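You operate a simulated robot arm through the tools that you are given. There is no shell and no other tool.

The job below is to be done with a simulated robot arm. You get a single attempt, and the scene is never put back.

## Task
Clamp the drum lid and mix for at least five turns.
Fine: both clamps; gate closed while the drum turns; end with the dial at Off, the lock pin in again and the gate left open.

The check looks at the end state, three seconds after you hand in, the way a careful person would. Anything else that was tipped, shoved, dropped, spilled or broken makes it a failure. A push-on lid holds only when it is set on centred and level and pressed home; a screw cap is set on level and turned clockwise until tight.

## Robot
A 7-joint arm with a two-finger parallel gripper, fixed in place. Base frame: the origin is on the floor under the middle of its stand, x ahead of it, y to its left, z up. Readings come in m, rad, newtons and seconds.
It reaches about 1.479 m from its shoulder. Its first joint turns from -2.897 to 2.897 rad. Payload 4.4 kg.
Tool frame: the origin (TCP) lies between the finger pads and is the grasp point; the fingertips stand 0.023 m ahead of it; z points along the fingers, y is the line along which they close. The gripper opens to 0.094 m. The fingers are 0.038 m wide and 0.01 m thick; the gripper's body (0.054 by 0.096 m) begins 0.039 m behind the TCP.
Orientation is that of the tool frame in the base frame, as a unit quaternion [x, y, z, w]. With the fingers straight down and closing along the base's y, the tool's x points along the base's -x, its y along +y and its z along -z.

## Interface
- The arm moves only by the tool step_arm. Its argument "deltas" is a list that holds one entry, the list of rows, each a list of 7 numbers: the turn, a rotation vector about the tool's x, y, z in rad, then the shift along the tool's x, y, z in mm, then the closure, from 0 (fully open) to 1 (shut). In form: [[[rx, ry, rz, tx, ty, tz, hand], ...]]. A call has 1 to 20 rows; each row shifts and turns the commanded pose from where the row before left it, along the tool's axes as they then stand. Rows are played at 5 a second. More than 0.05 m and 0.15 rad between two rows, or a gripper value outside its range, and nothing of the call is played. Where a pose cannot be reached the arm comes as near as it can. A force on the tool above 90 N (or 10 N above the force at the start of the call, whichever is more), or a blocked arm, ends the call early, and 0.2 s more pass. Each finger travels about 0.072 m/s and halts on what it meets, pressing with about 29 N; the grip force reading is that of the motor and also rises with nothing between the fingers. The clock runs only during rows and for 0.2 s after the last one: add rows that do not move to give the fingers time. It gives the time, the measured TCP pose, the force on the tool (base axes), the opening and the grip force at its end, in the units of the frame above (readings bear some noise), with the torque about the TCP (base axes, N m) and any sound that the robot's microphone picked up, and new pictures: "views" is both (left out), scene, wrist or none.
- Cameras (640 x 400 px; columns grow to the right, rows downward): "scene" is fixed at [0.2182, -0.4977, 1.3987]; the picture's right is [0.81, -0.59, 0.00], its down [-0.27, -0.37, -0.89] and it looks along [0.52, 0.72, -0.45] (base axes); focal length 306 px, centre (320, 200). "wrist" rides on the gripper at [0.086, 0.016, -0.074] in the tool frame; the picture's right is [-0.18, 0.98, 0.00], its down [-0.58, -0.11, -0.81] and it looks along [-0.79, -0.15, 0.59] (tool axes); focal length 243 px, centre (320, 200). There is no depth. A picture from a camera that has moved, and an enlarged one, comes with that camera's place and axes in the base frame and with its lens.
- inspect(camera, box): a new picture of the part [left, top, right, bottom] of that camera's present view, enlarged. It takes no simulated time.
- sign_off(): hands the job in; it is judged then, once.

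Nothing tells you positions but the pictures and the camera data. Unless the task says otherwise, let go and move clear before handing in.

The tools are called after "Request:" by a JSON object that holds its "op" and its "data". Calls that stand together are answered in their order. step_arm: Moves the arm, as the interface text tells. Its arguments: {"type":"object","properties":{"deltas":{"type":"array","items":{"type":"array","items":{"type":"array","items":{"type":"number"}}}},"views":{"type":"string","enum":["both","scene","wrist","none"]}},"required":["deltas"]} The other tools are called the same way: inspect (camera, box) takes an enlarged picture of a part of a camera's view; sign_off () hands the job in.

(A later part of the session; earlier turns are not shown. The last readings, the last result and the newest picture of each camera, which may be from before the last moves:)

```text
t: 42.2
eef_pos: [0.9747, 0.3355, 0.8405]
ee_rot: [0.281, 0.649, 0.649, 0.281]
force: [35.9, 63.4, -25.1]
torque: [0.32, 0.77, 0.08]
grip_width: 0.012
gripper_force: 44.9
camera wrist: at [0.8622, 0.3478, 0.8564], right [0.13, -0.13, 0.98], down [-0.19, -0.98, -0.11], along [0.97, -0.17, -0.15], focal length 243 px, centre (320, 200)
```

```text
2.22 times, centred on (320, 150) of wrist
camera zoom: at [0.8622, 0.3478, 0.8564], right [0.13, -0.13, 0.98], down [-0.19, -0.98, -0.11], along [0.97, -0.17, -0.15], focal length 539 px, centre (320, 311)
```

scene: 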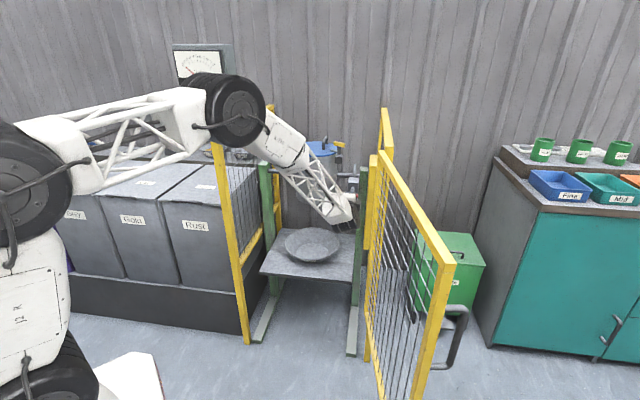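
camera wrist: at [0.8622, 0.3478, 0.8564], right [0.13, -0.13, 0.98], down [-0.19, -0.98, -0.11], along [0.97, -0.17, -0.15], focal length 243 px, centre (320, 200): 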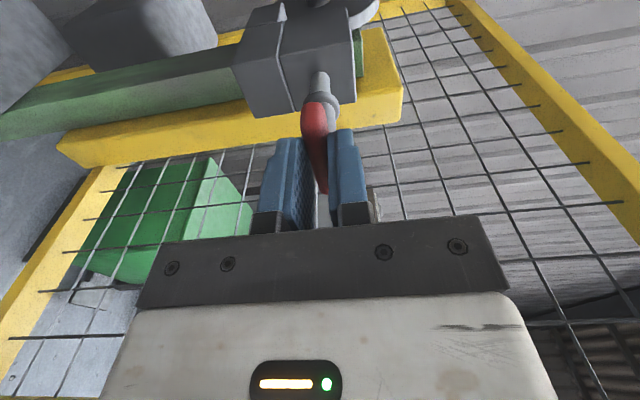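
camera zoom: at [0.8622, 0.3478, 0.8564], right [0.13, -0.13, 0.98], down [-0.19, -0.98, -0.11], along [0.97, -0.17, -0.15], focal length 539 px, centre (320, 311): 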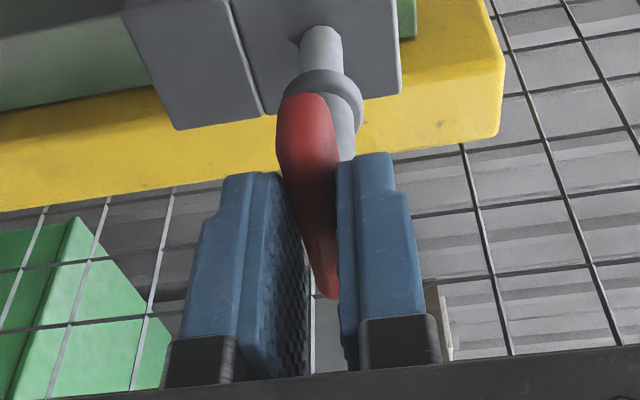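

The pull reached about 70 N with the pin extended around 30 mm, so it's at its outer stop. I'll ease off the load and open to see if it stays out.

Request:
{"op": "step_arm", "data": {"deltas": [[[0, 0, 0, 0, 0, 4, 1], [0, 0, 0, 0, -0.5, 3, 1], [0, 0, 0, 0, 0, 0, 0.7], [0, 0, 0, 0, 0, 0, 0.6], [0, 0, 0, 0, 0, 0, 0.5], [0, 0, 0, 0, 0, 0, 0.5], [0, 0, 0, 0, 0, 0, 0.5]]]}}

Request:
{"op": "inspect", "data": {"camera": "wrist", "box": [220, 60, 420, 240]}}

```text
t: 43.8
eef_pos: [0.9811, 0.338, 0.8396]
ee_rot: [0.282, 0.648, 0.649, 0.282]
force: [0.2, 0.4, 0.0]
torque: [-0.02, -0.04, 0.02]
grip_width: 0.047
gripper_force: 0.1
camera wrist: at [0.8674, 0.3507, 0.8564], right [0.13, -0.13, 0.98], down [-0.19, -0.98, -0.11], along [0.97, -0.18, -0.15], focal length 243 px, centre (320, 200)
```

scene: 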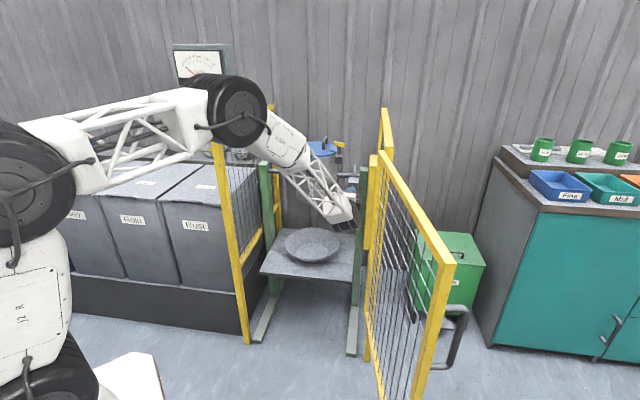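
wrist: 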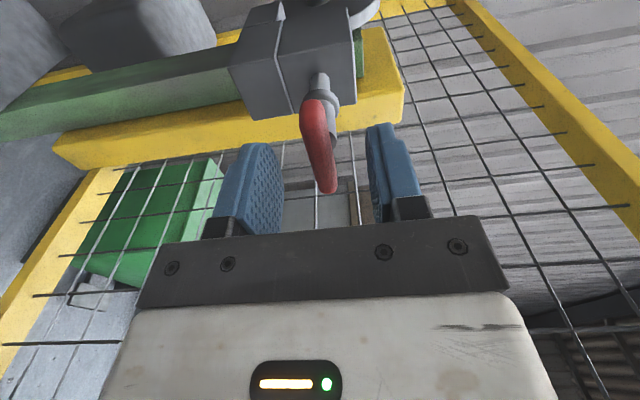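

```text
2.22 times, centred on (320, 150) of wrist
camera zoom: at [0.8674, 0.3507, 0.8564], right [0.13, -0.13, 0.98], down [-0.19, -0.98, -0.11], along [0.97, -0.18, -0.15], focal length 539 px, centre (320, 311)
```

zoom: 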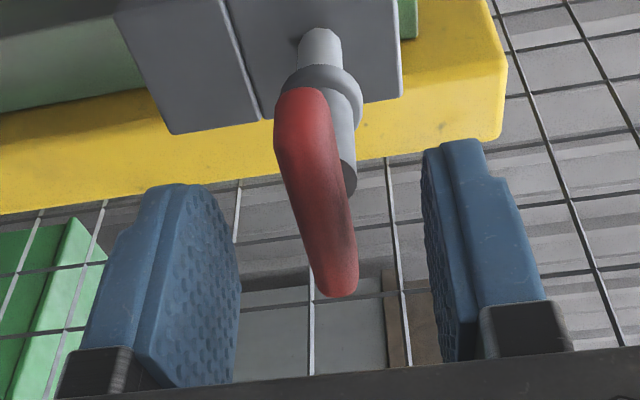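

The pin stays out by itself. I'll back away along the approach line and rise above gate height.

Request:
{"op": "step_arm", "data": {"deltas": [[[0, 0, 0, 0, 0, -30, 0], [0, 0, 0, 0, 0, -45, 0], [0, 0, 0, 10, 0, -45, 0], [0, 0, 0, 10, 30, -10, 0], [0, 0, 0, 0, 45, 0, 0], [0, 0, 0, 0, 45, 0, 0], [0, 0, 0, 0, 45, 0, 0], [0, 0, 0, 0, 45, 0, 0], [0, 0, 0, 0, 45, 0, 0], [0, 0, 0, 0, 45, 0, 0], [0, 0, 0, 0, 45, 0, 0], [0, 0, 0, 0, 45, 0, 0], [0, 0, 0, 0, 25, 0, 0], [0, 0, 0, 0, 0, 0, 0]]]}}

Request:
{"op": "inspect", "data": {"camera": "scene", "box": [280, 120, 400, 220]}}

```text
t: 46.8
eef_pos: [0.8726, 0.2637, 1.2534]
ee_rot: [0.282, 0.648, 0.649, 0.281]
force: [-0.9, 0.0, -0.6]
torque: [-0.02, 0.02, -0.01]
grip_width: 0.0942
gripper_force: 0.2
camera wrist: at [0.7591, 0.2756, 1.2695], right [0.13, -0.13, 0.98], down [-0.19, -0.98, -0.11], along [0.97, -0.18, -0.15], focal length 243 px, centre (320, 200)
```

scene: 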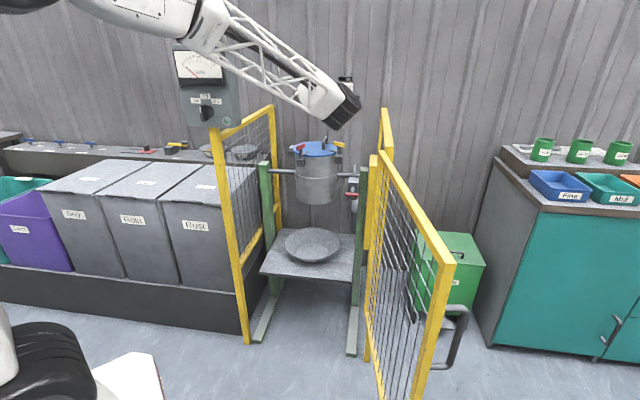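
wrist: 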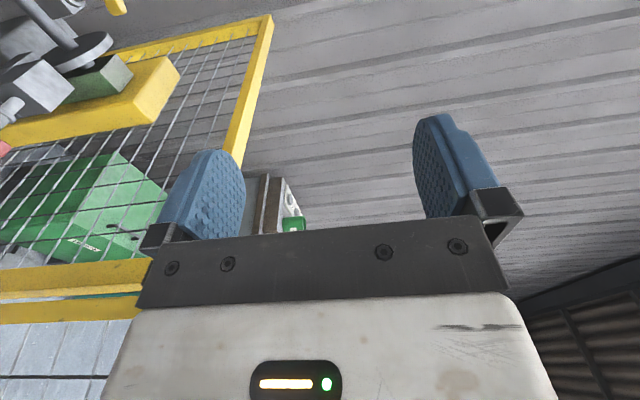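

```text
4.00 times, centred on (340, 170) of scene
camera zoom: at [0.2182, -0.4977, 1.3987], right [0.81, -0.59, 0.0], down [-0.27, -0.37, -0.89], along [0.52, 0.72, -0.45], focal length 1222 px, centre (240, 320)
```

zoom: 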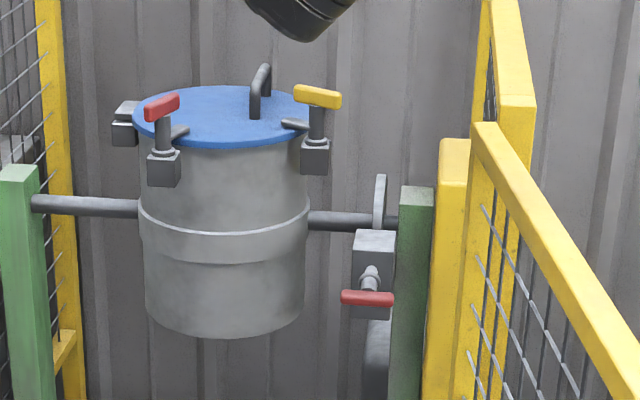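

The pin is clearly extended in the scene view. I'll return the tool to vertical and travel over the open gate's top rail.

Request:
{"op": "step_arm", "data": {"deltas": [[[0.1428, 0, 0, 0, 0, 0, 0], [0.1428, 0, 0, 0, 0, 0, 0], [0.1428, 0, 0, 0, 0, 0, 0], [0.1428, 0, 0, 0, 0, 0, 0], [0.1428, 0, 0, 0, 0, 0, 0], [0.1428, 0, 0, 0, 0, 0, 0], [0.1428, 0, 0, 0, 0, 0, 0], [0.1428, 0, 0, 0, 0, 0, 0], [0.1428, 0, 0, 0, 0, 0, 0], [0.1428, 0, 0, 0, 0, 0, 0], [0.1428, 0, 0, 0, 0, 0, 0], [0, 0, 0, -21.6, -39.7, 0, 0], [0, 0, 0, -21.6, -39.7, 0, 0], [0, 0, 0, -21.6, -39.7, 0, 0], [0, 0, 0, -21.6, -39.7, 0, 0], [0, 0, 0, -21.6, -39.7, 0, 0], [0, 0, 0, -21.6, -39.7, 0, 0], [0, 0, 0, -21.6, -39.7, 0, 0], [0, 0, 0, -21.6, -39.7, 0, 0], [0, 0, 0, -21.6, -39.7, 0, 0]]]}}

```text
t: 51.0
eef_pos: [0.7451, -0.1221, 1.2558]
ee_rot: [0.398, 0.917, 0.001, 0.0]
force: [0.1, 0.1, 0.2]
torque: [0.04, -0.02, -0.02]
grip_width: 0.094
gripper_force: 0.1
camera wrist: at [0.6984, -0.0481, 1.3306], right [0.84, 0.54, 0.0], down [0.32, -0.5, 0.81], along [0.43, -0.68, -0.59], focal length 243 px, centre (320, 200)
```

scene: 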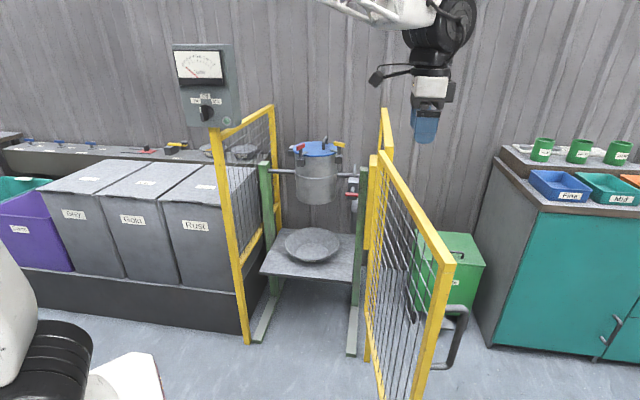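
wrist: 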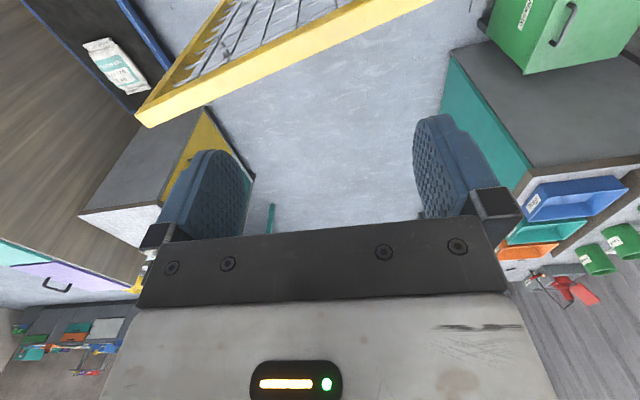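

I'm above the gate. I'll yaw so the fingers will straddle the rail.

Request:
{"op": "step_arm", "data": {"deltas": [[[0, 0, -0.1364, 0, 0, 0, 0], [0, 0, -0.1364, 0, 0, 0, 0], [0, 0, -0.1364, 0, 0, 0, 0], [0, 0, -0.1364, 0, 0, 0, 0], [0, 0, -0.1364, 0, 0, 0, 0], [0, 0, -0.1364, 0, 0, 0, 0], [0, 0, -0.1364, 0, 0, 0, 0], [0, 0, -0.1364, 0, 0, 0, 0], [0, 0, -0.1364, 0, 0, 0, 0], [0, 0, -0.1364, 0, 0, 0, 0], [0, 0, -0.1364, 0, 0, 0, 0], [0, 0, -0.1364, 0, 0, 0, 0], [0, 0, -0.1364, 0, 0, 0, 0], [0, 0, 0, 0, 0, 0, 0]]]}}

Request:
{"op": "inspect", "data": {"camera": "wrist", "box": [160, 0, 480, 220]}}

```text
t: 54.0
eef_pos: [0.7444, -0.1214, 1.2552]
ee_rot: [-0.461, 0.887, 0.0, 0.0]
force: [-0.2, -0.2, -0.1]
torque: [0.0, 0.02, 0.01]
grip_width: 0.0939
gripper_force: 0.1
camera wrist: at [0.6806, -0.1831, 1.3292], right [-0.7, 0.72, 0.0], down [0.42, 0.41, 0.81], along [0.58, 0.56, -0.59], focal length 243 px, centre (320, 200)
```

scene: 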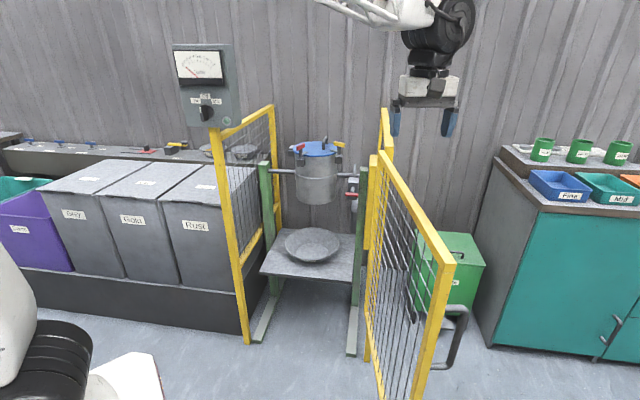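
wrist: 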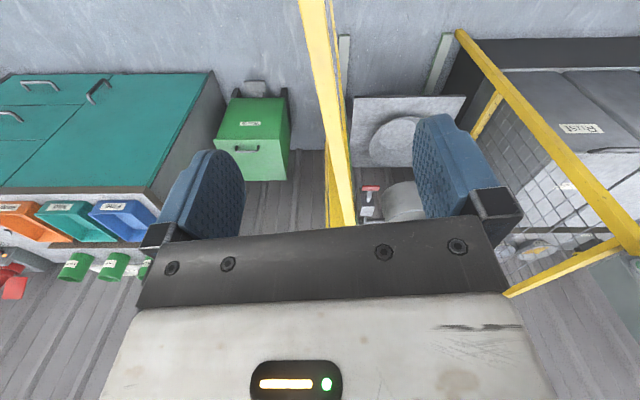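

```text
1.82 times, centred on (320, 110) of wrist
camera zoom: at [0.6806, -0.1831, 1.3292], right [-0.7, 0.72, 0.0], down [0.42, 0.41, 0.81], along [0.58, 0.56, -0.59], focal length 441 px, centre (320, 364)
```

zoom: 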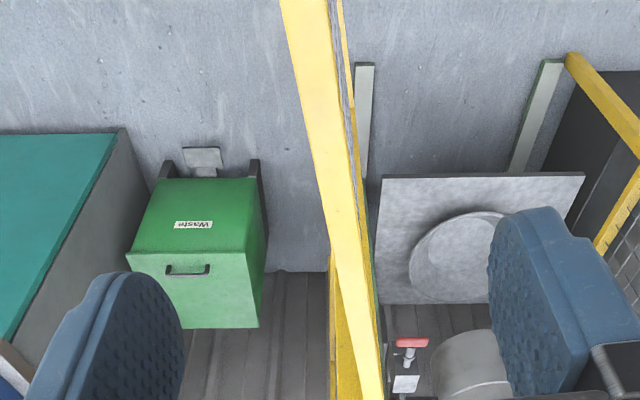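

The rail runs exactly under the TCP and is parallel to the fingers. I'll descend to straddle it and close partially around it.

Request:
{"op": "step_arm", "data": {"deltas": [[[0, 0, 0, 0, 0, 45, 0], [0, 0, 0, 0, 0, 45, 0], [0, 0, 0, 0, 0, 45, 0], [0, 0, 0, 0, 0, 42, 0], [0, 0, 0, 0, 0, 0, 0.5], [0, 0, 0, 0, 0, 0, 0.5], [0, 0, 0, 0, 0, 0, 0.5]]]}}

Request:
{"op": "inspect", "data": {"camera": "wrist", "box": [160, 20, 480, 240]}}

Request:
{"op": "inspect", "data": {"camera": "scene", "box": [360, 100, 480, 280]}}

```text
t: 55.6
eef_pos: [0.7428, -0.1223, 1.0758]
ee_rot: [-0.459, 0.888, -0.001, 0.0]
force: [-0.2, -0.1, -0.2]
torque: [-0.04, 0.0, 0.01]
grip_width: 0.0472
gripper_force: 0.2
camera wrist: at [0.6811, -0.1824, 1.151], right [-0.7, 0.72, 0.0], down [0.42, 0.41, 0.81], along [0.58, 0.56, -0.59], focal length 243 px, centre (320, 200)
```

scene: 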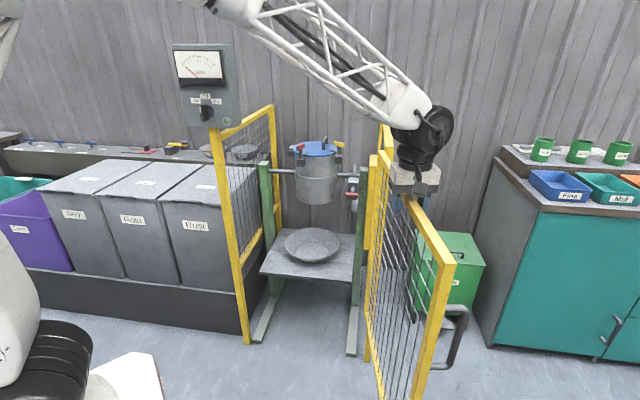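
wrist: 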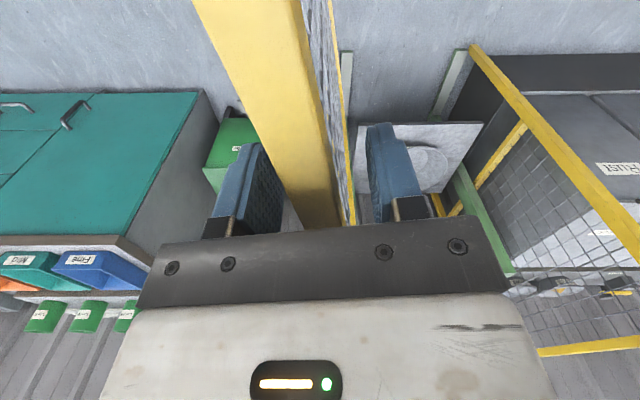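

```text
1.82 times, centred on (320, 130) of wrist
camera zoom: at [0.6811, -0.1824, 1.151], right [-0.7, 0.72, 0.0], down [0.42, 0.41, 0.81], along [0.58, 0.56, -0.59], focal length 441 px, centre (320, 327)
```

zoom: 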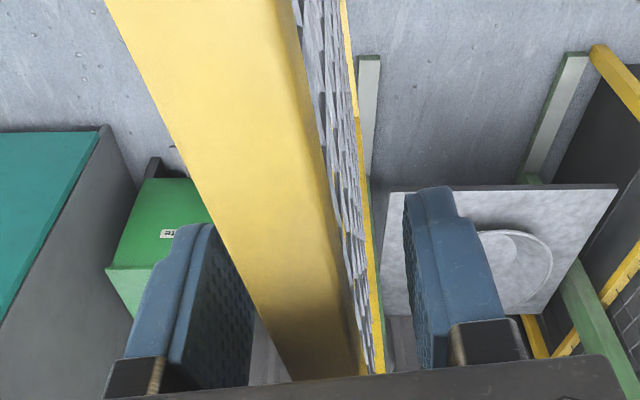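

```text
2.22 times, centred on (420, 190) of scene
camera zoom: at [0.2182, -0.4977, 1.3987], right [0.81, -0.59, 0.0], down [-0.27, -0.37, -0.89], along [0.52, 0.72, -0.45], focal length 679 px, centre (98, 222)
```

zoom: 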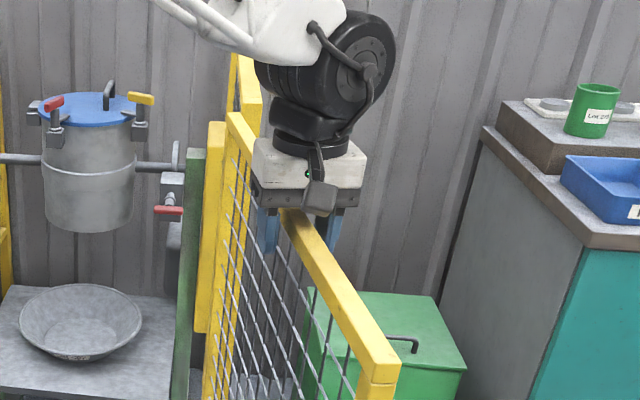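

The fingers straddle the rail cleanly. I'll start swinging the gate closed along an arc around the hinge, four small steps to test.

Request:
{"op": "step_arm", "data": {"deltas": [[[0, 0, 0.06, -0.6, 21, 0, 0.5], [0, 0, 0.1, -1.8, 35.3, 0, 0.5], [0, 0, 0.1, -1.8, 35.3, 0, 0.5], [0, 0, 0.1, -1.8, 35.3, 0, 0.5], [0, 0, 0, 0, 0, 0, 0.5]]]}}

```text
t: 56.8
eef_pos: [0.6543, -0.0286, 1.0765]
ee_rot: [-0.292, 0.956, -0.001, 0.0]
force: [-0.5, 0.5, 0.1]
torque: [0.0, 0.01, 0.02]
grip_width: 0.0469
gripper_force: 0.0
camera wrist: at [0.5748, -0.0646, 1.151], right [-0.4, 0.92, 0.0], down [0.54, 0.24, 0.81], along [0.74, 0.32, -0.59], focal length 243 px, centre (320, 200)
```

scene: 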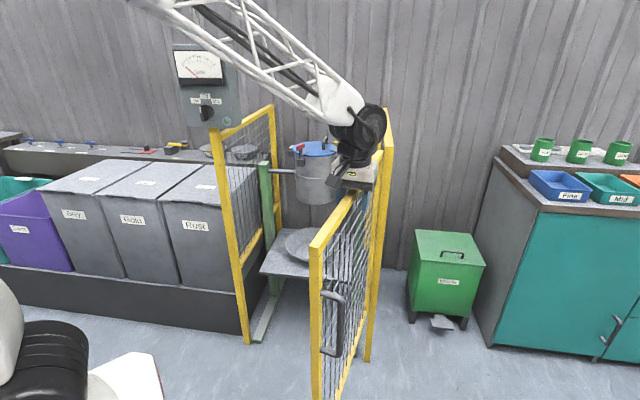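
wrist: 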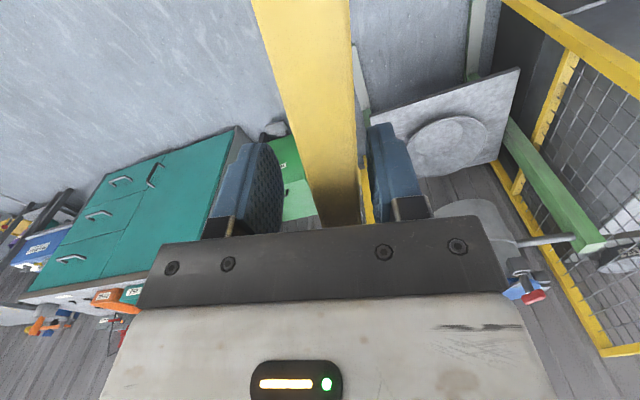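

The gate follows freely with no load. I'll continue in batches, watching clearance to the robot's own base.

Request:
{"op": "step_arm", "data": {"deltas": [[[0, 0, 0.1, -1.8, 35.3, 0, 0.5], [0, 0, 0.1, -1.8, 35.3, 0, 0.5], [0, 0, 0.1, -1.8, 35.3, 0, 0.5], [0, 0, 0.1, -1.8, 35.3, 0, 0.5], [0, 0, 0.1, -1.8, 35.3, 0, 0.5], [0, 0, 0, 0, 0, 0, 0.5]]]}}

```text
t: 58.2
eef_pos: [0.5955, 0.1349, 1.0749]
ee_rot: [-0.047, 0.999, 0.0, 0.0]
force: [0.0, -0.5, 0.5]
torque: [-0.02, 0.01, 0.04]
grip_width: 0.0468
gripper_force: 0.2
camera wrist: at [0.509, 0.1415, 1.1499], right [0.09, 1.0, 0.0], down [0.59, -0.05, 0.81], along [0.8, -0.07, -0.59], focal length 243 px, centre (320, 200)
```

scene: 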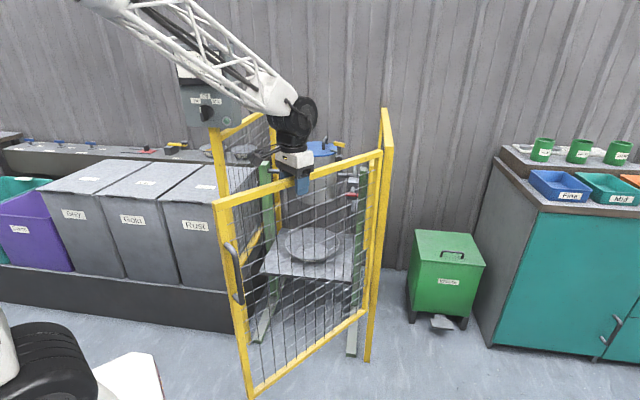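
wrist: 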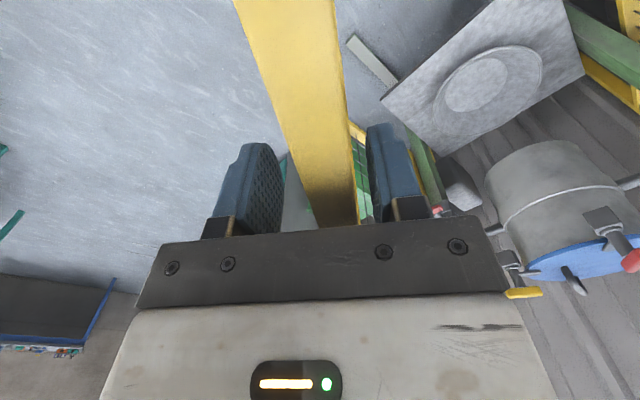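

Going well. I'll continue the arc.

Request:
{"op": "step_arm", "data": {"deltas": [[[0, 0, 0.1, -1.8, 35.3, 0, 0.5], [0, 0, 0.1, -1.8, 35.3, 0, 0.5], [0, 0, 0.1, -1.8, 35.3, 0, 0.5], [0, 0, 0.1, -1.8, 35.3, 0, 0.5], [0, 0, 0.1, -1.8, 35.3, 0, 0.5], [0, 0, 0, 0, 0, 0, 0.5]]]}}

Request:
{"op": "inspect", "data": {"camera": "scene", "box": [160, 0, 420, 180]}}

```text
t: 59.6
eef_pos: [0.6241, 0.3057, 1.0759]
ee_rot: [0.203, 0.979, -0.001, 0.0]
force: [0.3, 0.9, 0.0]
torque: [0.0, 0.02, 0.0]
grip_width: 0.0471
gripper_force: 0.1
camera wrist: at [0.5511, 0.3553, 1.1519], right [0.56, 0.83, 0.0], down [0.49, -0.33, 0.81], along [0.67, -0.45, -0.59], focal length 243 px, centre (320, 200)
```

scene: 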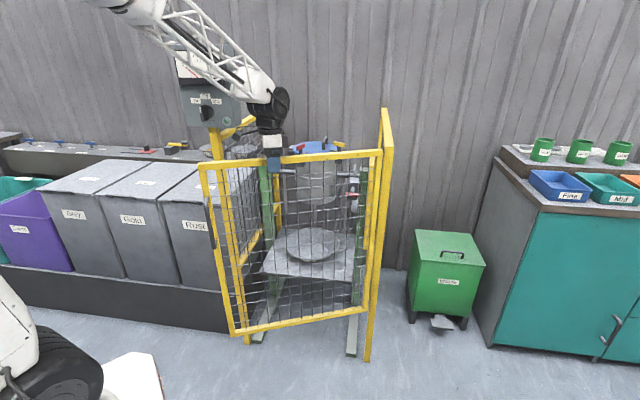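
wrist: 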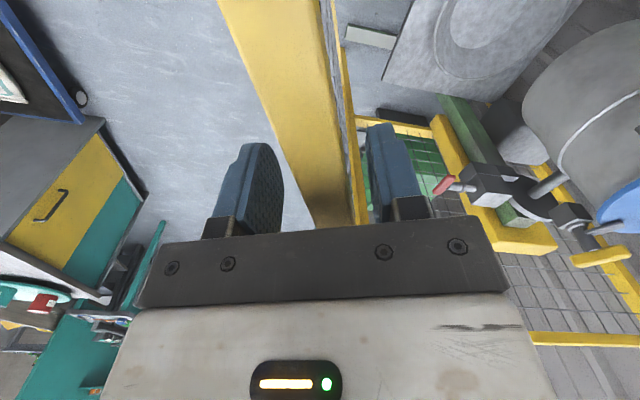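

```text
2.22 times, centred on (290, 90) of scene
camera zoom: at [0.2182, -0.4977, 1.3987], right [0.81, -0.59, 0.0], down [-0.27, -0.37, -0.89], along [0.52, 0.72, -0.45], focal length 679 px, centre (387, 444)
```

zoom: 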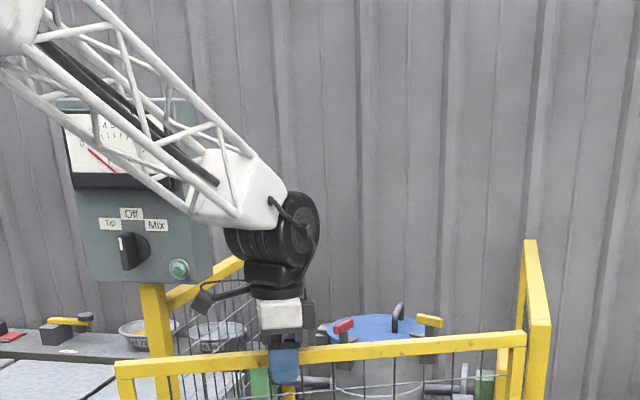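

The gate is about 25° from closed. I'll finish the swing, sliding slightly toward the hinge to keep the camera clear of the control box.

Request:
{"op": "step_arm", "data": {"deltas": [[[0, 0, 0.1, -16, 34, 0, 0.5], [0, 0, 0.1, -16, 32.5, 0, 0.5], [0, 0, 0.1, -16, 31, 0, 0.5], [0, 0, 0, 0, 0, 0, 0.5]]]}}

Request:
{"op": "inspect", "data": {"camera": "scene", "box": [160, 20, 420, 180]}}

```text
t: 60.6
eef_pos: [0.713, 0.3694, 1.0797]
ee_rot: [0.346, 0.938, 0.001, 0.0]
force: [0.6, -0.2, 0.7]
torque: [-0.03, 0.02, 0.0]
grip_width: 0.0471
gripper_force: 0.1
camera wrist: at [0.6586, 0.4379, 1.1532], right [0.78, 0.63, 0.0], down [0.37, -0.46, 0.81], along [0.51, -0.63, -0.59], focal length 243 px, centre (320, 200)
```

scene: 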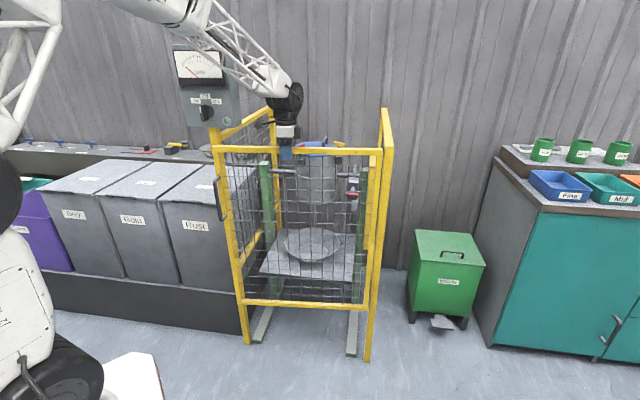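
wrist: 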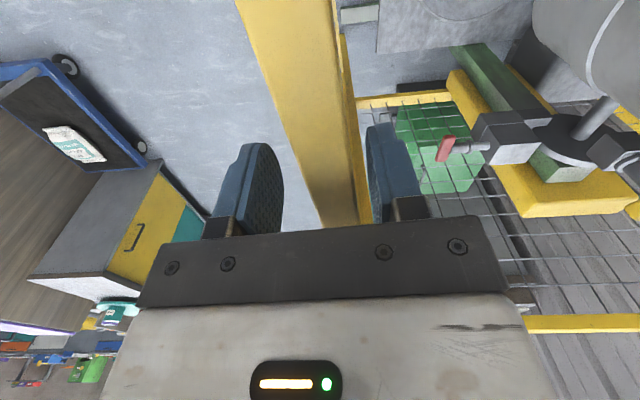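

```text
2.46 times, centred on (290, 100) of scene
camera zoom: at [0.2182, -0.4977, 1.3987], right [0.81, -0.59, 0.0], down [-0.27, -0.37, -0.89], along [0.52, 0.72, -0.45], focal length 752 px, centre (394, 446)
```

zoom: 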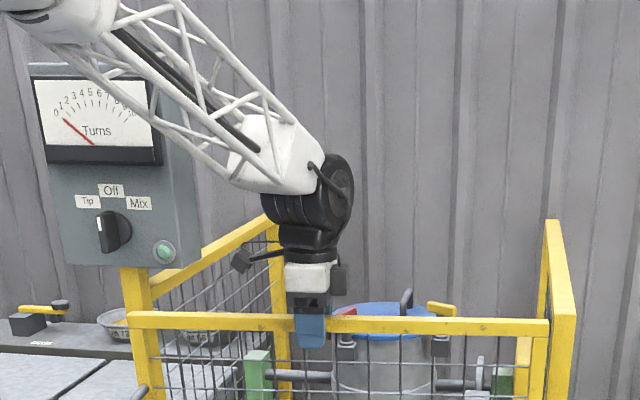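

The gate is almost at the post. I'll close the last bit in small steps until contact.

Request:
{"op": "step_arm", "data": {"deltas": [[[0, 0, 0.05, 0, 15.5, 0, 0.5], [0, 0, 0.05, 0, 15.5, 0, 0.5], [0, 0, 0.03, 0, 9, 0, 0.5], [0, 0, 0, 0, 0, 0, 0.5]]]}}

Request:
{"op": "inspect", "data": {"camera": "scene", "box": [190, 90, 410, 250]}}

```text
t: 61.6
eef_pos: [0.7403, 0.3994, 1.0783]
ee_rot: [0.406, 0.914, 0.0, 0.0]
force: [0.1, 0.2, -0.3]
torque: [0.02, 0.02, 0.0]
grip_width: 0.0469
gripper_force: 0.1
camera wrist: at [0.6937, 0.4743, 1.1527], right [0.85, 0.52, 0.0], down [0.31, -0.5, 0.81], along [0.42, -0.69, -0.59], focal length 243 px, centre (320, 200)
```

scene: 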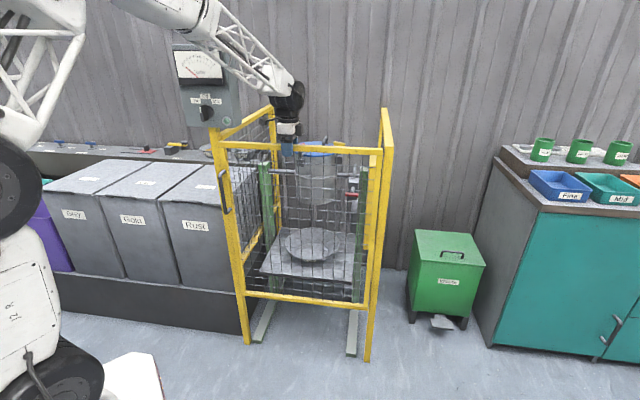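
wrist: 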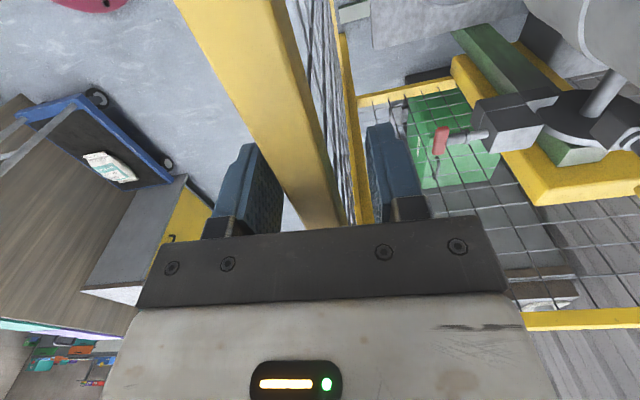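

```text
2.50 times, centred on (300, 170) of scene
camera zoom: at [0.2182, -0.4977, 1.3987], right [0.81, -0.59, 0.0], down [-0.27, -0.37, -0.89], along [0.52, 0.72, -0.45], focal length 764 px, centre (370, 275)
```

zoom: 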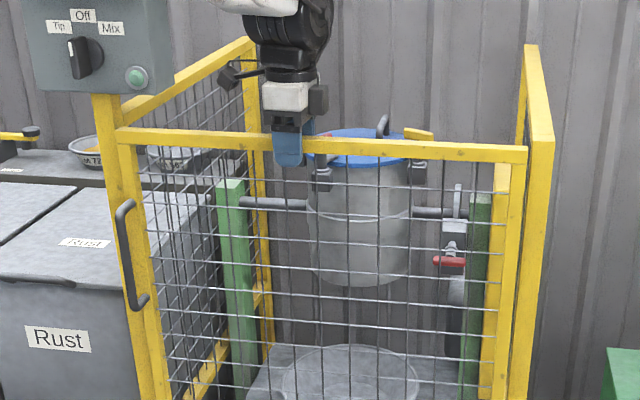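

The gate sits against the frame visually. I'll push gently a bit more to confirm the closed stop.

Request:
{"op": "step_arm", "data": {"deltas": [[[0, 0, 0.0, 0, 8, 0, 0.5], [0, 0, 0.0, 0, 8, 0, 0.5], [0, 0, 0, 0, 6, 0, 0.5], [0, 0, 0, 0, 0, 0, 0.5]]]}}

Request:
{"op": "inspect", "data": {"camera": "scene", "box": [190, 90, 410, 250]}}

```text
t: 62.6
eef_pos: [0.7548, 0.4134, 1.0786]
ee_rot: [0.405, 0.914, -0.001, -0.001]
force: [-51.0, -19.9, 6.9]
torque: [-0.01, 0.26, 0.29]
grip_width: 0.0697
gripper_force: 25.9
camera wrist: at [0.7093, 0.4881, 1.1522], right [0.85, 0.52, 0.0], down [0.31, -0.5, 0.81], along [0.42, -0.69, -0.59], focal length 243 px, centre (320, 200)
```

scene: 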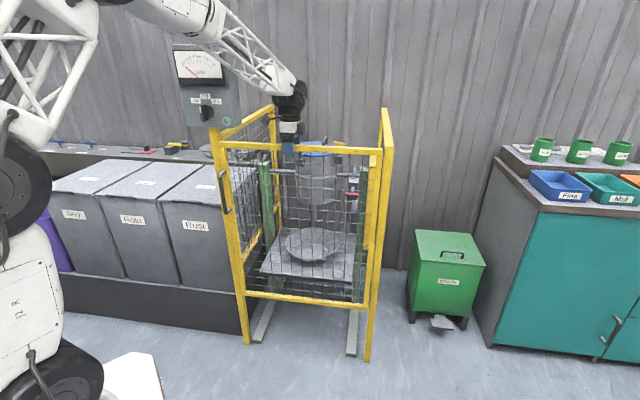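
wrist: 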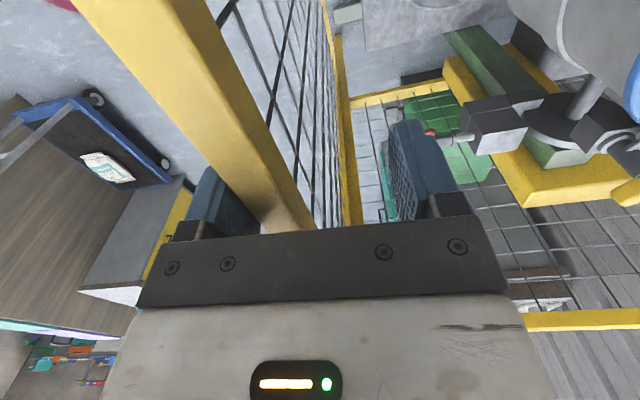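

```text
2.50 times, centred on (300, 170) of scene
camera zoom: at [0.2182, -0.4977, 1.3987], right [0.81, -0.59, 0.0], down [-0.27, -0.37, -0.89], along [0.52, 0.72, -0.45], focal length 764 px, centre (370, 275)
```

zoom: 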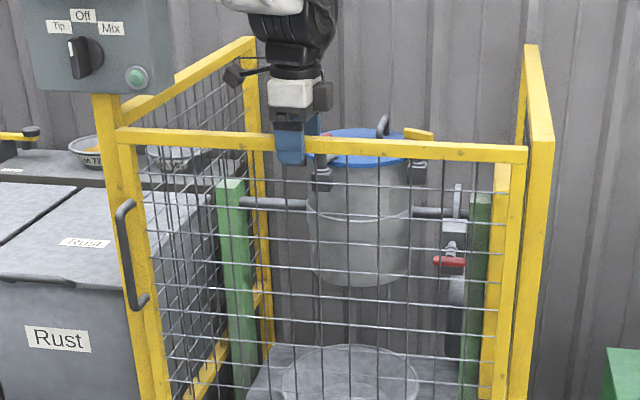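

The gate is firmly on its closed stop and didn't move under about 55 N. I'll relieve the push, open the fingers and rise straight up, then check it stays closed.

Request:
{"op": "step_arm", "data": {"deltas": [[[0, 0, 0, 0, -10, 0, 0.4], [0, 0, 0, 0, -6, 0, 0.2], [0, 0, 0, 0, 0, 0, 0.1], [0, 0, 0, 0, 0, 0, 0.1], [0, 0, 0, 0, 0, -25, 0.1], [0, 0, 0, 0, 0, -40, 0.1], [0, 0, 0, 0, 0, -40, 0.1], [0, 0, 0, 0, 0, -40, 0.1], [0, 0, 0, 0, 0, 0, 0.1]]]}}

Request:
{"op": "inspect", "data": {"camera": "scene", "box": [160, 30, 410, 230]}}

```text
t: 64.6
eef_pos: [0.7445, 0.4011, 1.225]
ee_rot: [0.406, 0.914, 0.0, 0.0]
force: [-0.5, -0.1, 0.1]
torque: [0.0, -0.02, 0.0]
grip_width: 0.0847
gripper_force: 0.0
camera wrist: at [0.6997, 0.4757, 1.299], right [0.85, 0.52, 0.0], down [0.31, -0.5, 0.81], along [0.42, -0.69, -0.59], focal length 243 px, centre (320, 200)
```

scene: 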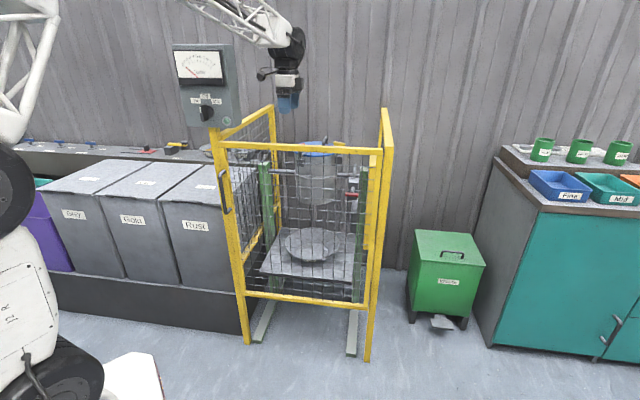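
wrist: 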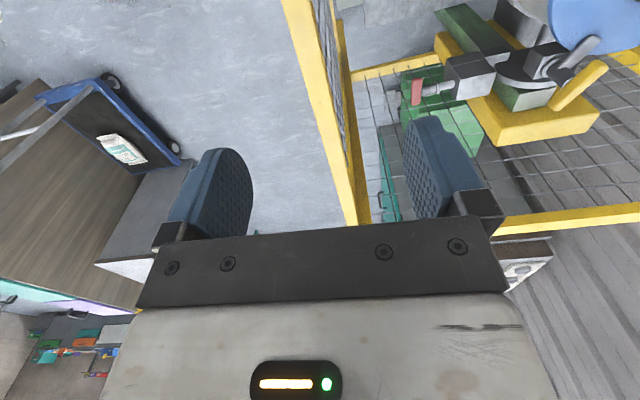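

```text
2.00 times, centred on (285, 130) of scene
camera zoom: at [0.2182, -0.4977, 1.3987], right [0.81, -0.59, 0.0], down [-0.27, -0.37, -0.89], along [0.52, 0.72, -0.45], focal length 611 px, centre (390, 340)
```

zoom: 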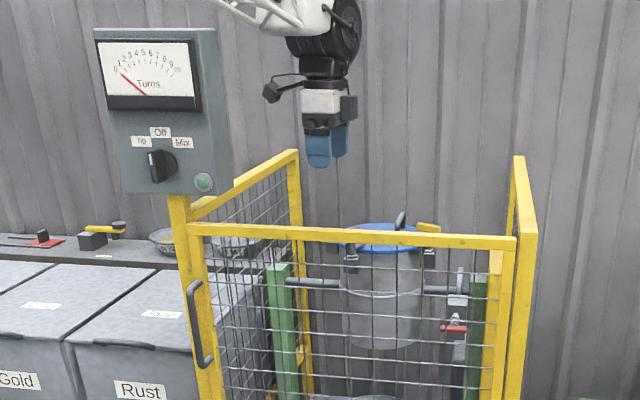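

The gate stays closed and the dial still reads Off. Next I retreat, yaw toward the control box, and then pitch up to face the dial.

Request:
{"op": "step_arm", "data": {"deltas": [[[0, 0, 0, 9.75, -36.7, -20.8, 0], [0, 0, 0, 9.75, -36.7, -20.8, 0], [0, 0, 0, 9.75, -36.7, -20.8, 0], [0, 0, 0, 9.75, -36.7, -20.8, 0], [0, 0, 0, 9.75, -36.7, -20.8, 0], [0, 0, 0, 9.75, -36.7, -20.8, 0], [0, 0, -0.1443, 0, 0, 0, 0], [0, 0, -0.1443, 0, 0, 0, 0], [0, 0, -0.1443, 0, 0, 0, 0], [0, 0, -0.1443, 0, 0, 0, 0], [0, 0, -0.1443, 0, 0, 0, 0], [0, 0, -0.1443, 0, 0, 0, 0], [0, 0, -0.1443, 0, 0, 0, 0], [0, 0, -0.1443, 0, 0, 0, 0], [0, 0, -0.1443, 0, 0, 0, 0], [0, 0, -0.1443, 0, 0, 0, 0], [0, 0, -0.1443, 0, 0, 0, 0], [0, 0, 0, 0, 0, 0, 0]]]}}

```text
t: 68.4
eef_pos: [0.54, 0.2977, 1.3463]
ee_rot: [-0.369, 0.929, -0.001, 0.0]
force: [0.5, 0.0, 0.7]
torque: [0.02, -0.01, 0.02]
grip_width: 0.094
gripper_force: 0.2
camera wrist: at [0.4671, 0.2506, 1.4215], right [-0.54, 0.84, 0.0], down [0.5, 0.32, 0.81], along [0.68, 0.43, -0.59], focal length 243 px, centre (320, 200)
```

scene: 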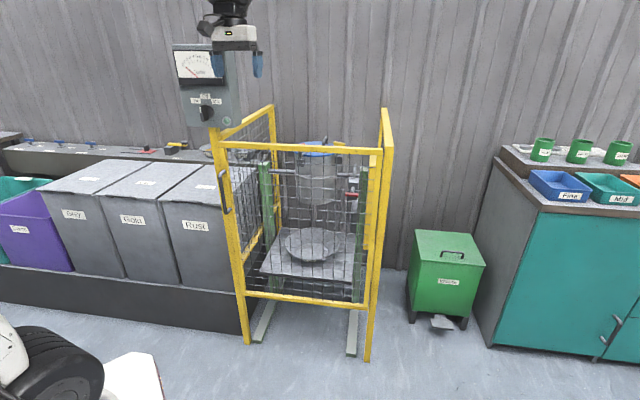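
wrist: 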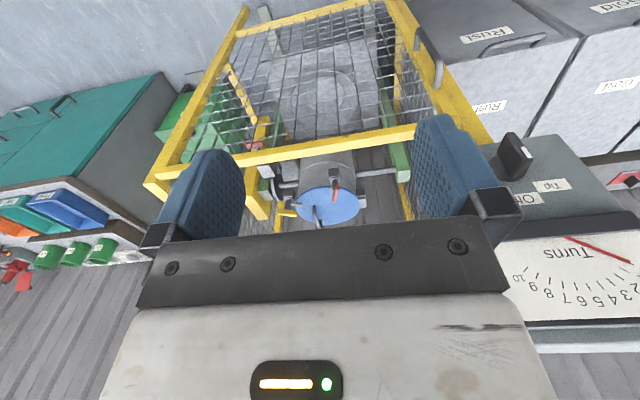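

The wrist camera now sees the dial directly. I'll zoom for triangulation.

Request:
{"op": "inspect", "data": {"camera": "wrist", "box": [460, 110, 640, 260]}}

Request:
{"op": "inspect", "data": {"camera": "scene", "box": [165, 40, 245, 130]}}

```text
2.67 times, centred on (550, 185) of wrist
camera zoom: at [0.4671, 0.2506, 1.4215], right [-0.54, 0.84, 0.0], down [0.5, 0.32, 0.81], along [0.68, 0.43, -0.59], focal length 647 px, centre (-293, 240)
```

zoom: 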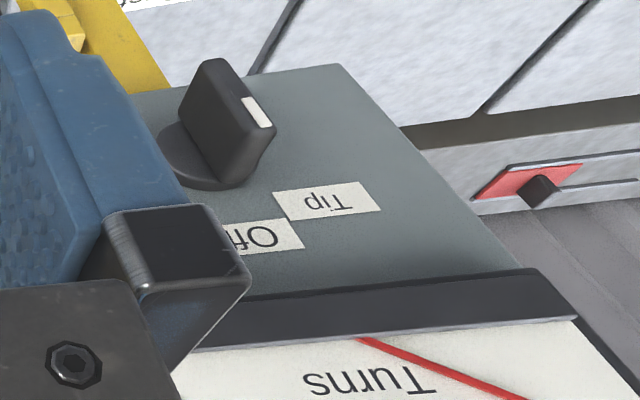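

```text
4.44 times, centred on (205, 85) of scene
camera zoom: at [0.2182, -0.4977, 1.3987], right [0.81, -0.59, 0.0], down [-0.27, -0.37, -0.89], along [0.52, 0.72, -0.45], focal length 1358 px, centre (831, 711)
```

zoom: 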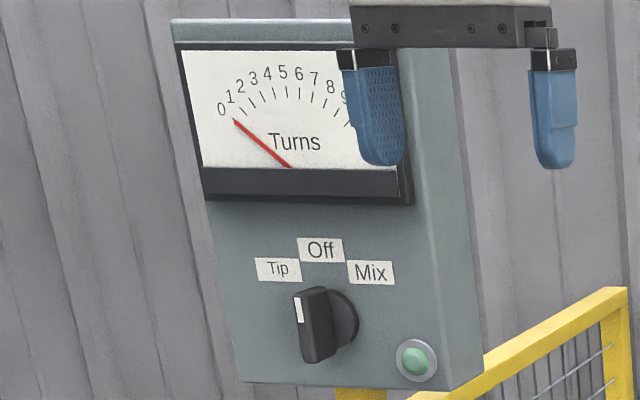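

Triangulated: the dial axis is at lateral 0.0635 and z≈1.203, with the bar's front face about 39 mm off the panel, facing the robot. I'll pitch the tool up to horizontal here.

Request:
{"op": "step_arm", "data": {"deltas": [[[0, -0.1428, 0, 0, 0, 0, 0], [0, -0.1428, 0, 0, 0, 0, 0], [0, -0.1428, 0, 0, 0, 0, 0], [0, -0.1428, 0, 0, 0, 0, 0], [0, -0.1428, 0, 0, 0, 0, 0], [0, -0.1428, 0, 0, 0, 0, 0], [0, -0.1428, 0, 0, 0, 0, 0], [0, -0.1428, 0, 0, 0, 0, 0], [0, -0.1428, 0, 0, 0, 0, 0], [0, -0.1428, 0, 0, 0, 0, 0], [0, -0.1428, 0, 0, 0, 0, 0], [0, 0, 0, 0, 0, 0, 0]]]}}

```text
t: 71.2
eef_pos: [0.5635, 0.3079, 1.3075]
ee_rot: [-0.26, 0.68, 0.259, 0.635]
force: [-0.3, -1.2, 0.7]
torque: [-0.03, 0.0, 0.03]
grip_width: 0.094
gripper_force: 0.1
stopped in row 12: the arm was blocked; the commanded pose is now the measured one
camera wrist: at [0.4946, 0.2668, 1.2258], right [-0.66, 0.72, 0.2], down [-0.48, -0.61, 0.63], along [0.58, 0.32, 0.75], focal length 243 px, centre (320, 200)
```

scene: 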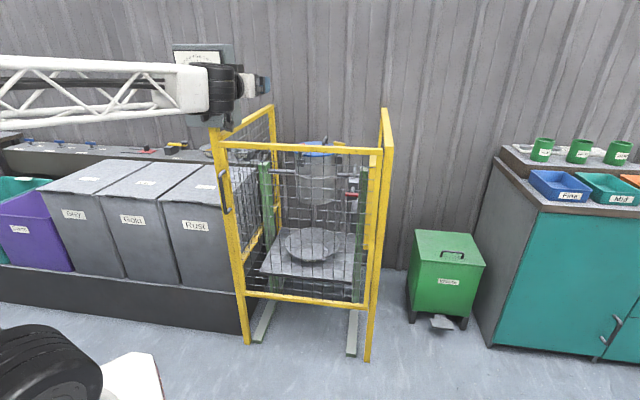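
wrist: 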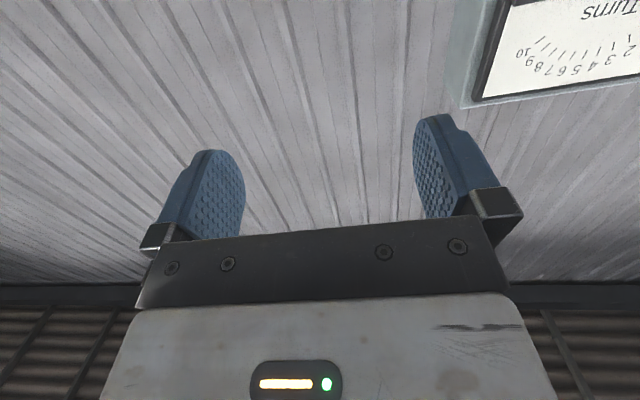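

The arm hit a joint limit near the end of the pitch, with no contact force, but the tool is within 3° of level. I'll try sliding left and down toward the dial in small moves to see if it stays feasible.

Request:
{"op": "step_arm", "data": {"deltas": [[[0, 0, 0, 8, 30, 5, 0], [0, 0, 0, 8, 30, 5, 0], [0, 0, 0, 8, 30, 5, 0], [0, 0, 0, 0, 0, 0, 0.4]]]}}

```text
t: 72.2
eef_pos: [0.5132, 0.3824, 1.2858]
ee_rot: [-0.26, 0.681, 0.258, 0.635]
force: [0.3, 0.4, -0.3]
torque: [-0.02, -0.04, 0.01]
grip_width: 0.0564
gripper_force: 0.0
camera wrist: at [0.4428, 0.3417, 1.204], right [-0.66, 0.72, 0.2], down [-0.48, -0.61, 0.63], along [0.58, 0.32, 0.75], focal length 243 px, centre (320, 200)
```

scene: 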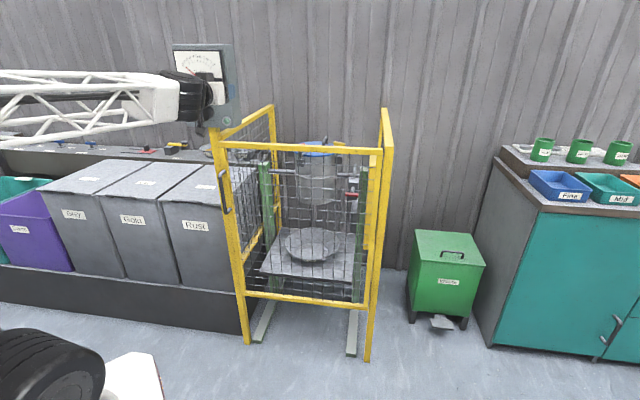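
wrist: 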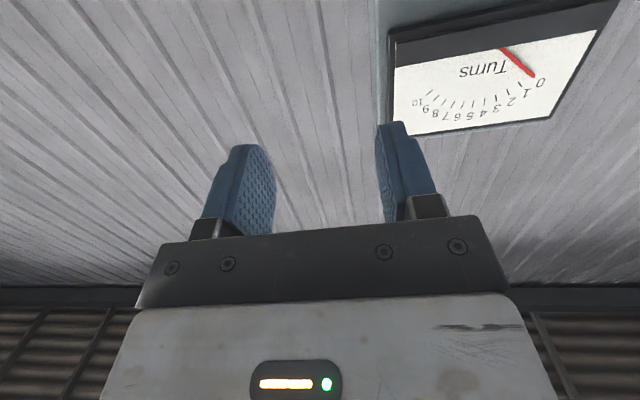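

That works. I'll continue to the dial's axis, staying about 10 cm in front of it.

Request:
{"op": "step_arm", "data": {"deltas": [[[0, 0, 0, 16.6, 26.8, 1, 0.4], [0, 0, 0, 16.6, 26.8, 1, 0.4], [0, 0, 0, 16.6, 26.8, 1, 0.4], [0, 0, 0, 16.6, 26.8, 1, 0.4], [0, 0, 0, 16.6, 26.8, 1, 0.4], [0, 0, 0, 0, 0, 0, 0.4]]]}}

Request:
{"op": "inspect", "data": {"camera": "wrist", "box": [160, 0, 480, 220]}}

```text
t: 73.6
eef_pos: [0.4369, 0.4435, 1.1996]
ee_rot: [-0.273, 0.722, 0.233, 0.591]
force: [-0.1, 0.0, -0.2]
torque: [-0.04, 0.01, 0.0]
grip_width: 0.0562
gripper_force: 0.1
out of reach, approached as far as the arm can: row 3, 4, 5
camera wrist: at [0.3596, 0.395, 1.1293], right [-0.63, 0.75, 0.19], down [-0.42, -0.54, 0.72], along [0.65, 0.37, 0.66], focal length 243 px, centre (320, 200)
```

scene: 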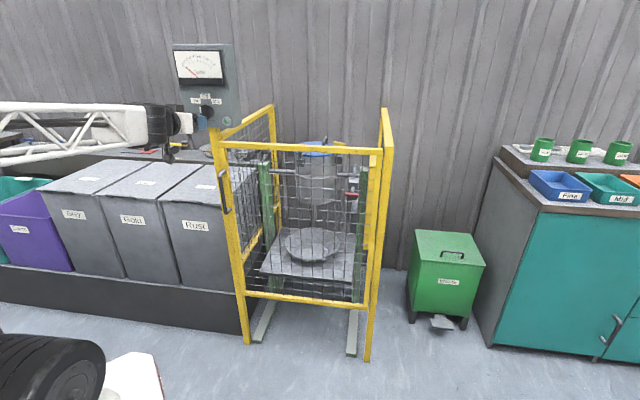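
wrist: 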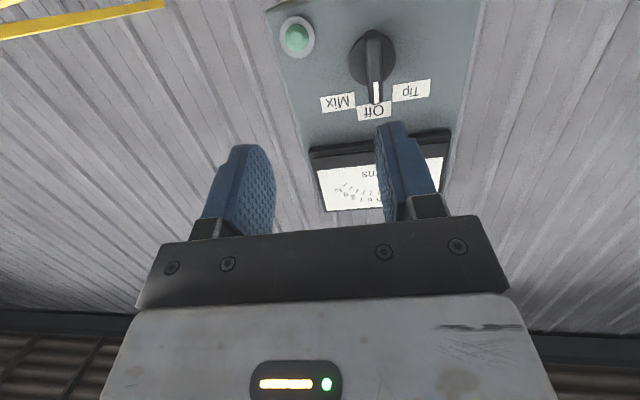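

```text
1.82 times, centred on (320, 110) of wrist
camera zoom: at [0.3596, 0.395, 1.1293], right [-0.63, 0.75, 0.19], down [-0.42, -0.54, 0.72], along [0.65, 0.37, 0.66], focal length 441 px, centre (320, 364)
```

zoom: 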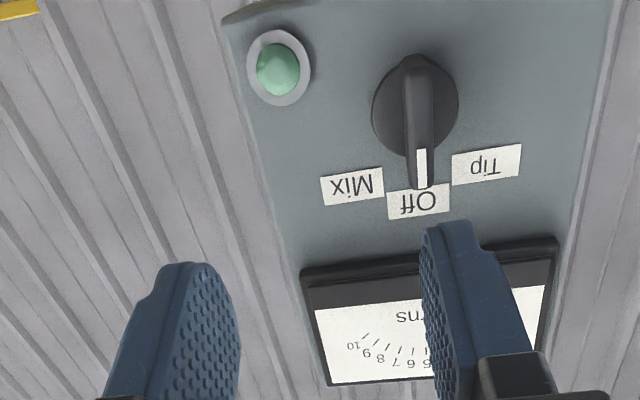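

I have a clear view of the dial. The arm is at the edge of its reach here because it's folded close in, so moving forward toward the dial should relax that. I'll advance a little and recheck.

Request:
{"op": "step_arm", "data": {"deltas": [[[0, 0, 0, 0, 0, 20, 0.4], [0, 0, 0, 0, 0, 20, 0.4], [0, 0, 0, 0, 0, 0, 0.4], [0, 0, 0, 0, 0, 0, 0.4]]]}}

Request:
{"op": "inspect", "data": {"camera": "wrist", "box": [160, 0, 480, 220]}}

```text
t: 74.6
eef_pos: [0.453, 0.4788, 1.1954]
ee_rot: [-0.261, 0.709, 0.232, 0.612]
force: [0.9, -0.7, 0.6]
torque: [-0.01, 0.01, 0.03]
grip_width: 0.0563
gripper_force: 0.0
out of reach, approached as far as the arm can: row 1
camera wrist: at [0.3779, 0.4345, 1.1207], right [-0.62, 0.76, 0.19], down [-0.47, -0.55, 0.69], along [0.63, 0.34, 0.7], focal length 243 px, centre (320, 200)
```

scene: 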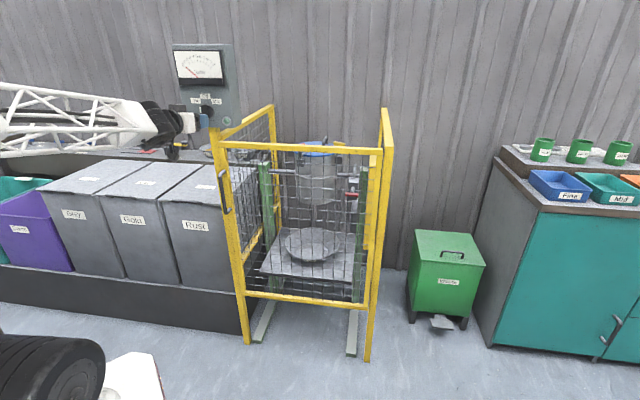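
wrist: 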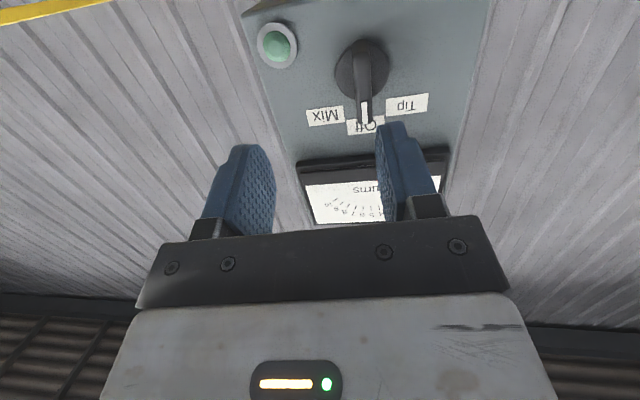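

```text
1.82 times, centred on (320, 110) of wrist
camera zoom: at [0.3779, 0.4345, 1.1207], right [-0.62, 0.76, 0.19], down [-0.47, -0.55, 0.69], along [0.63, 0.34, 0.7], focal length 441 px, centre (320, 364)
```

zoom: 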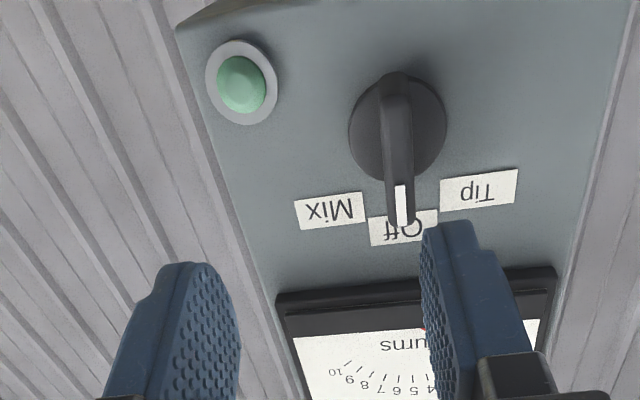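

I'll hold for a moment to see where the pose settles.

Request:
{"op": "step_arm", "data": {"deltas": [[[0, 0, 0, 0, 0, 0, 0.4], [0, 0, 0, 0, 0, 0, 0.4]]], "views": "none"}}

```text
t: 75.2
eef_pos: [0.4528, 0.4785, 1.195]
ee_rot: [-0.261, 0.709, 0.231, 0.613]
force: [0.5, 0.3, 0.3]
torque: [-0.05, 0.02, 0.0]
grip_width: 0.0566
gripper_force: 0.1
```

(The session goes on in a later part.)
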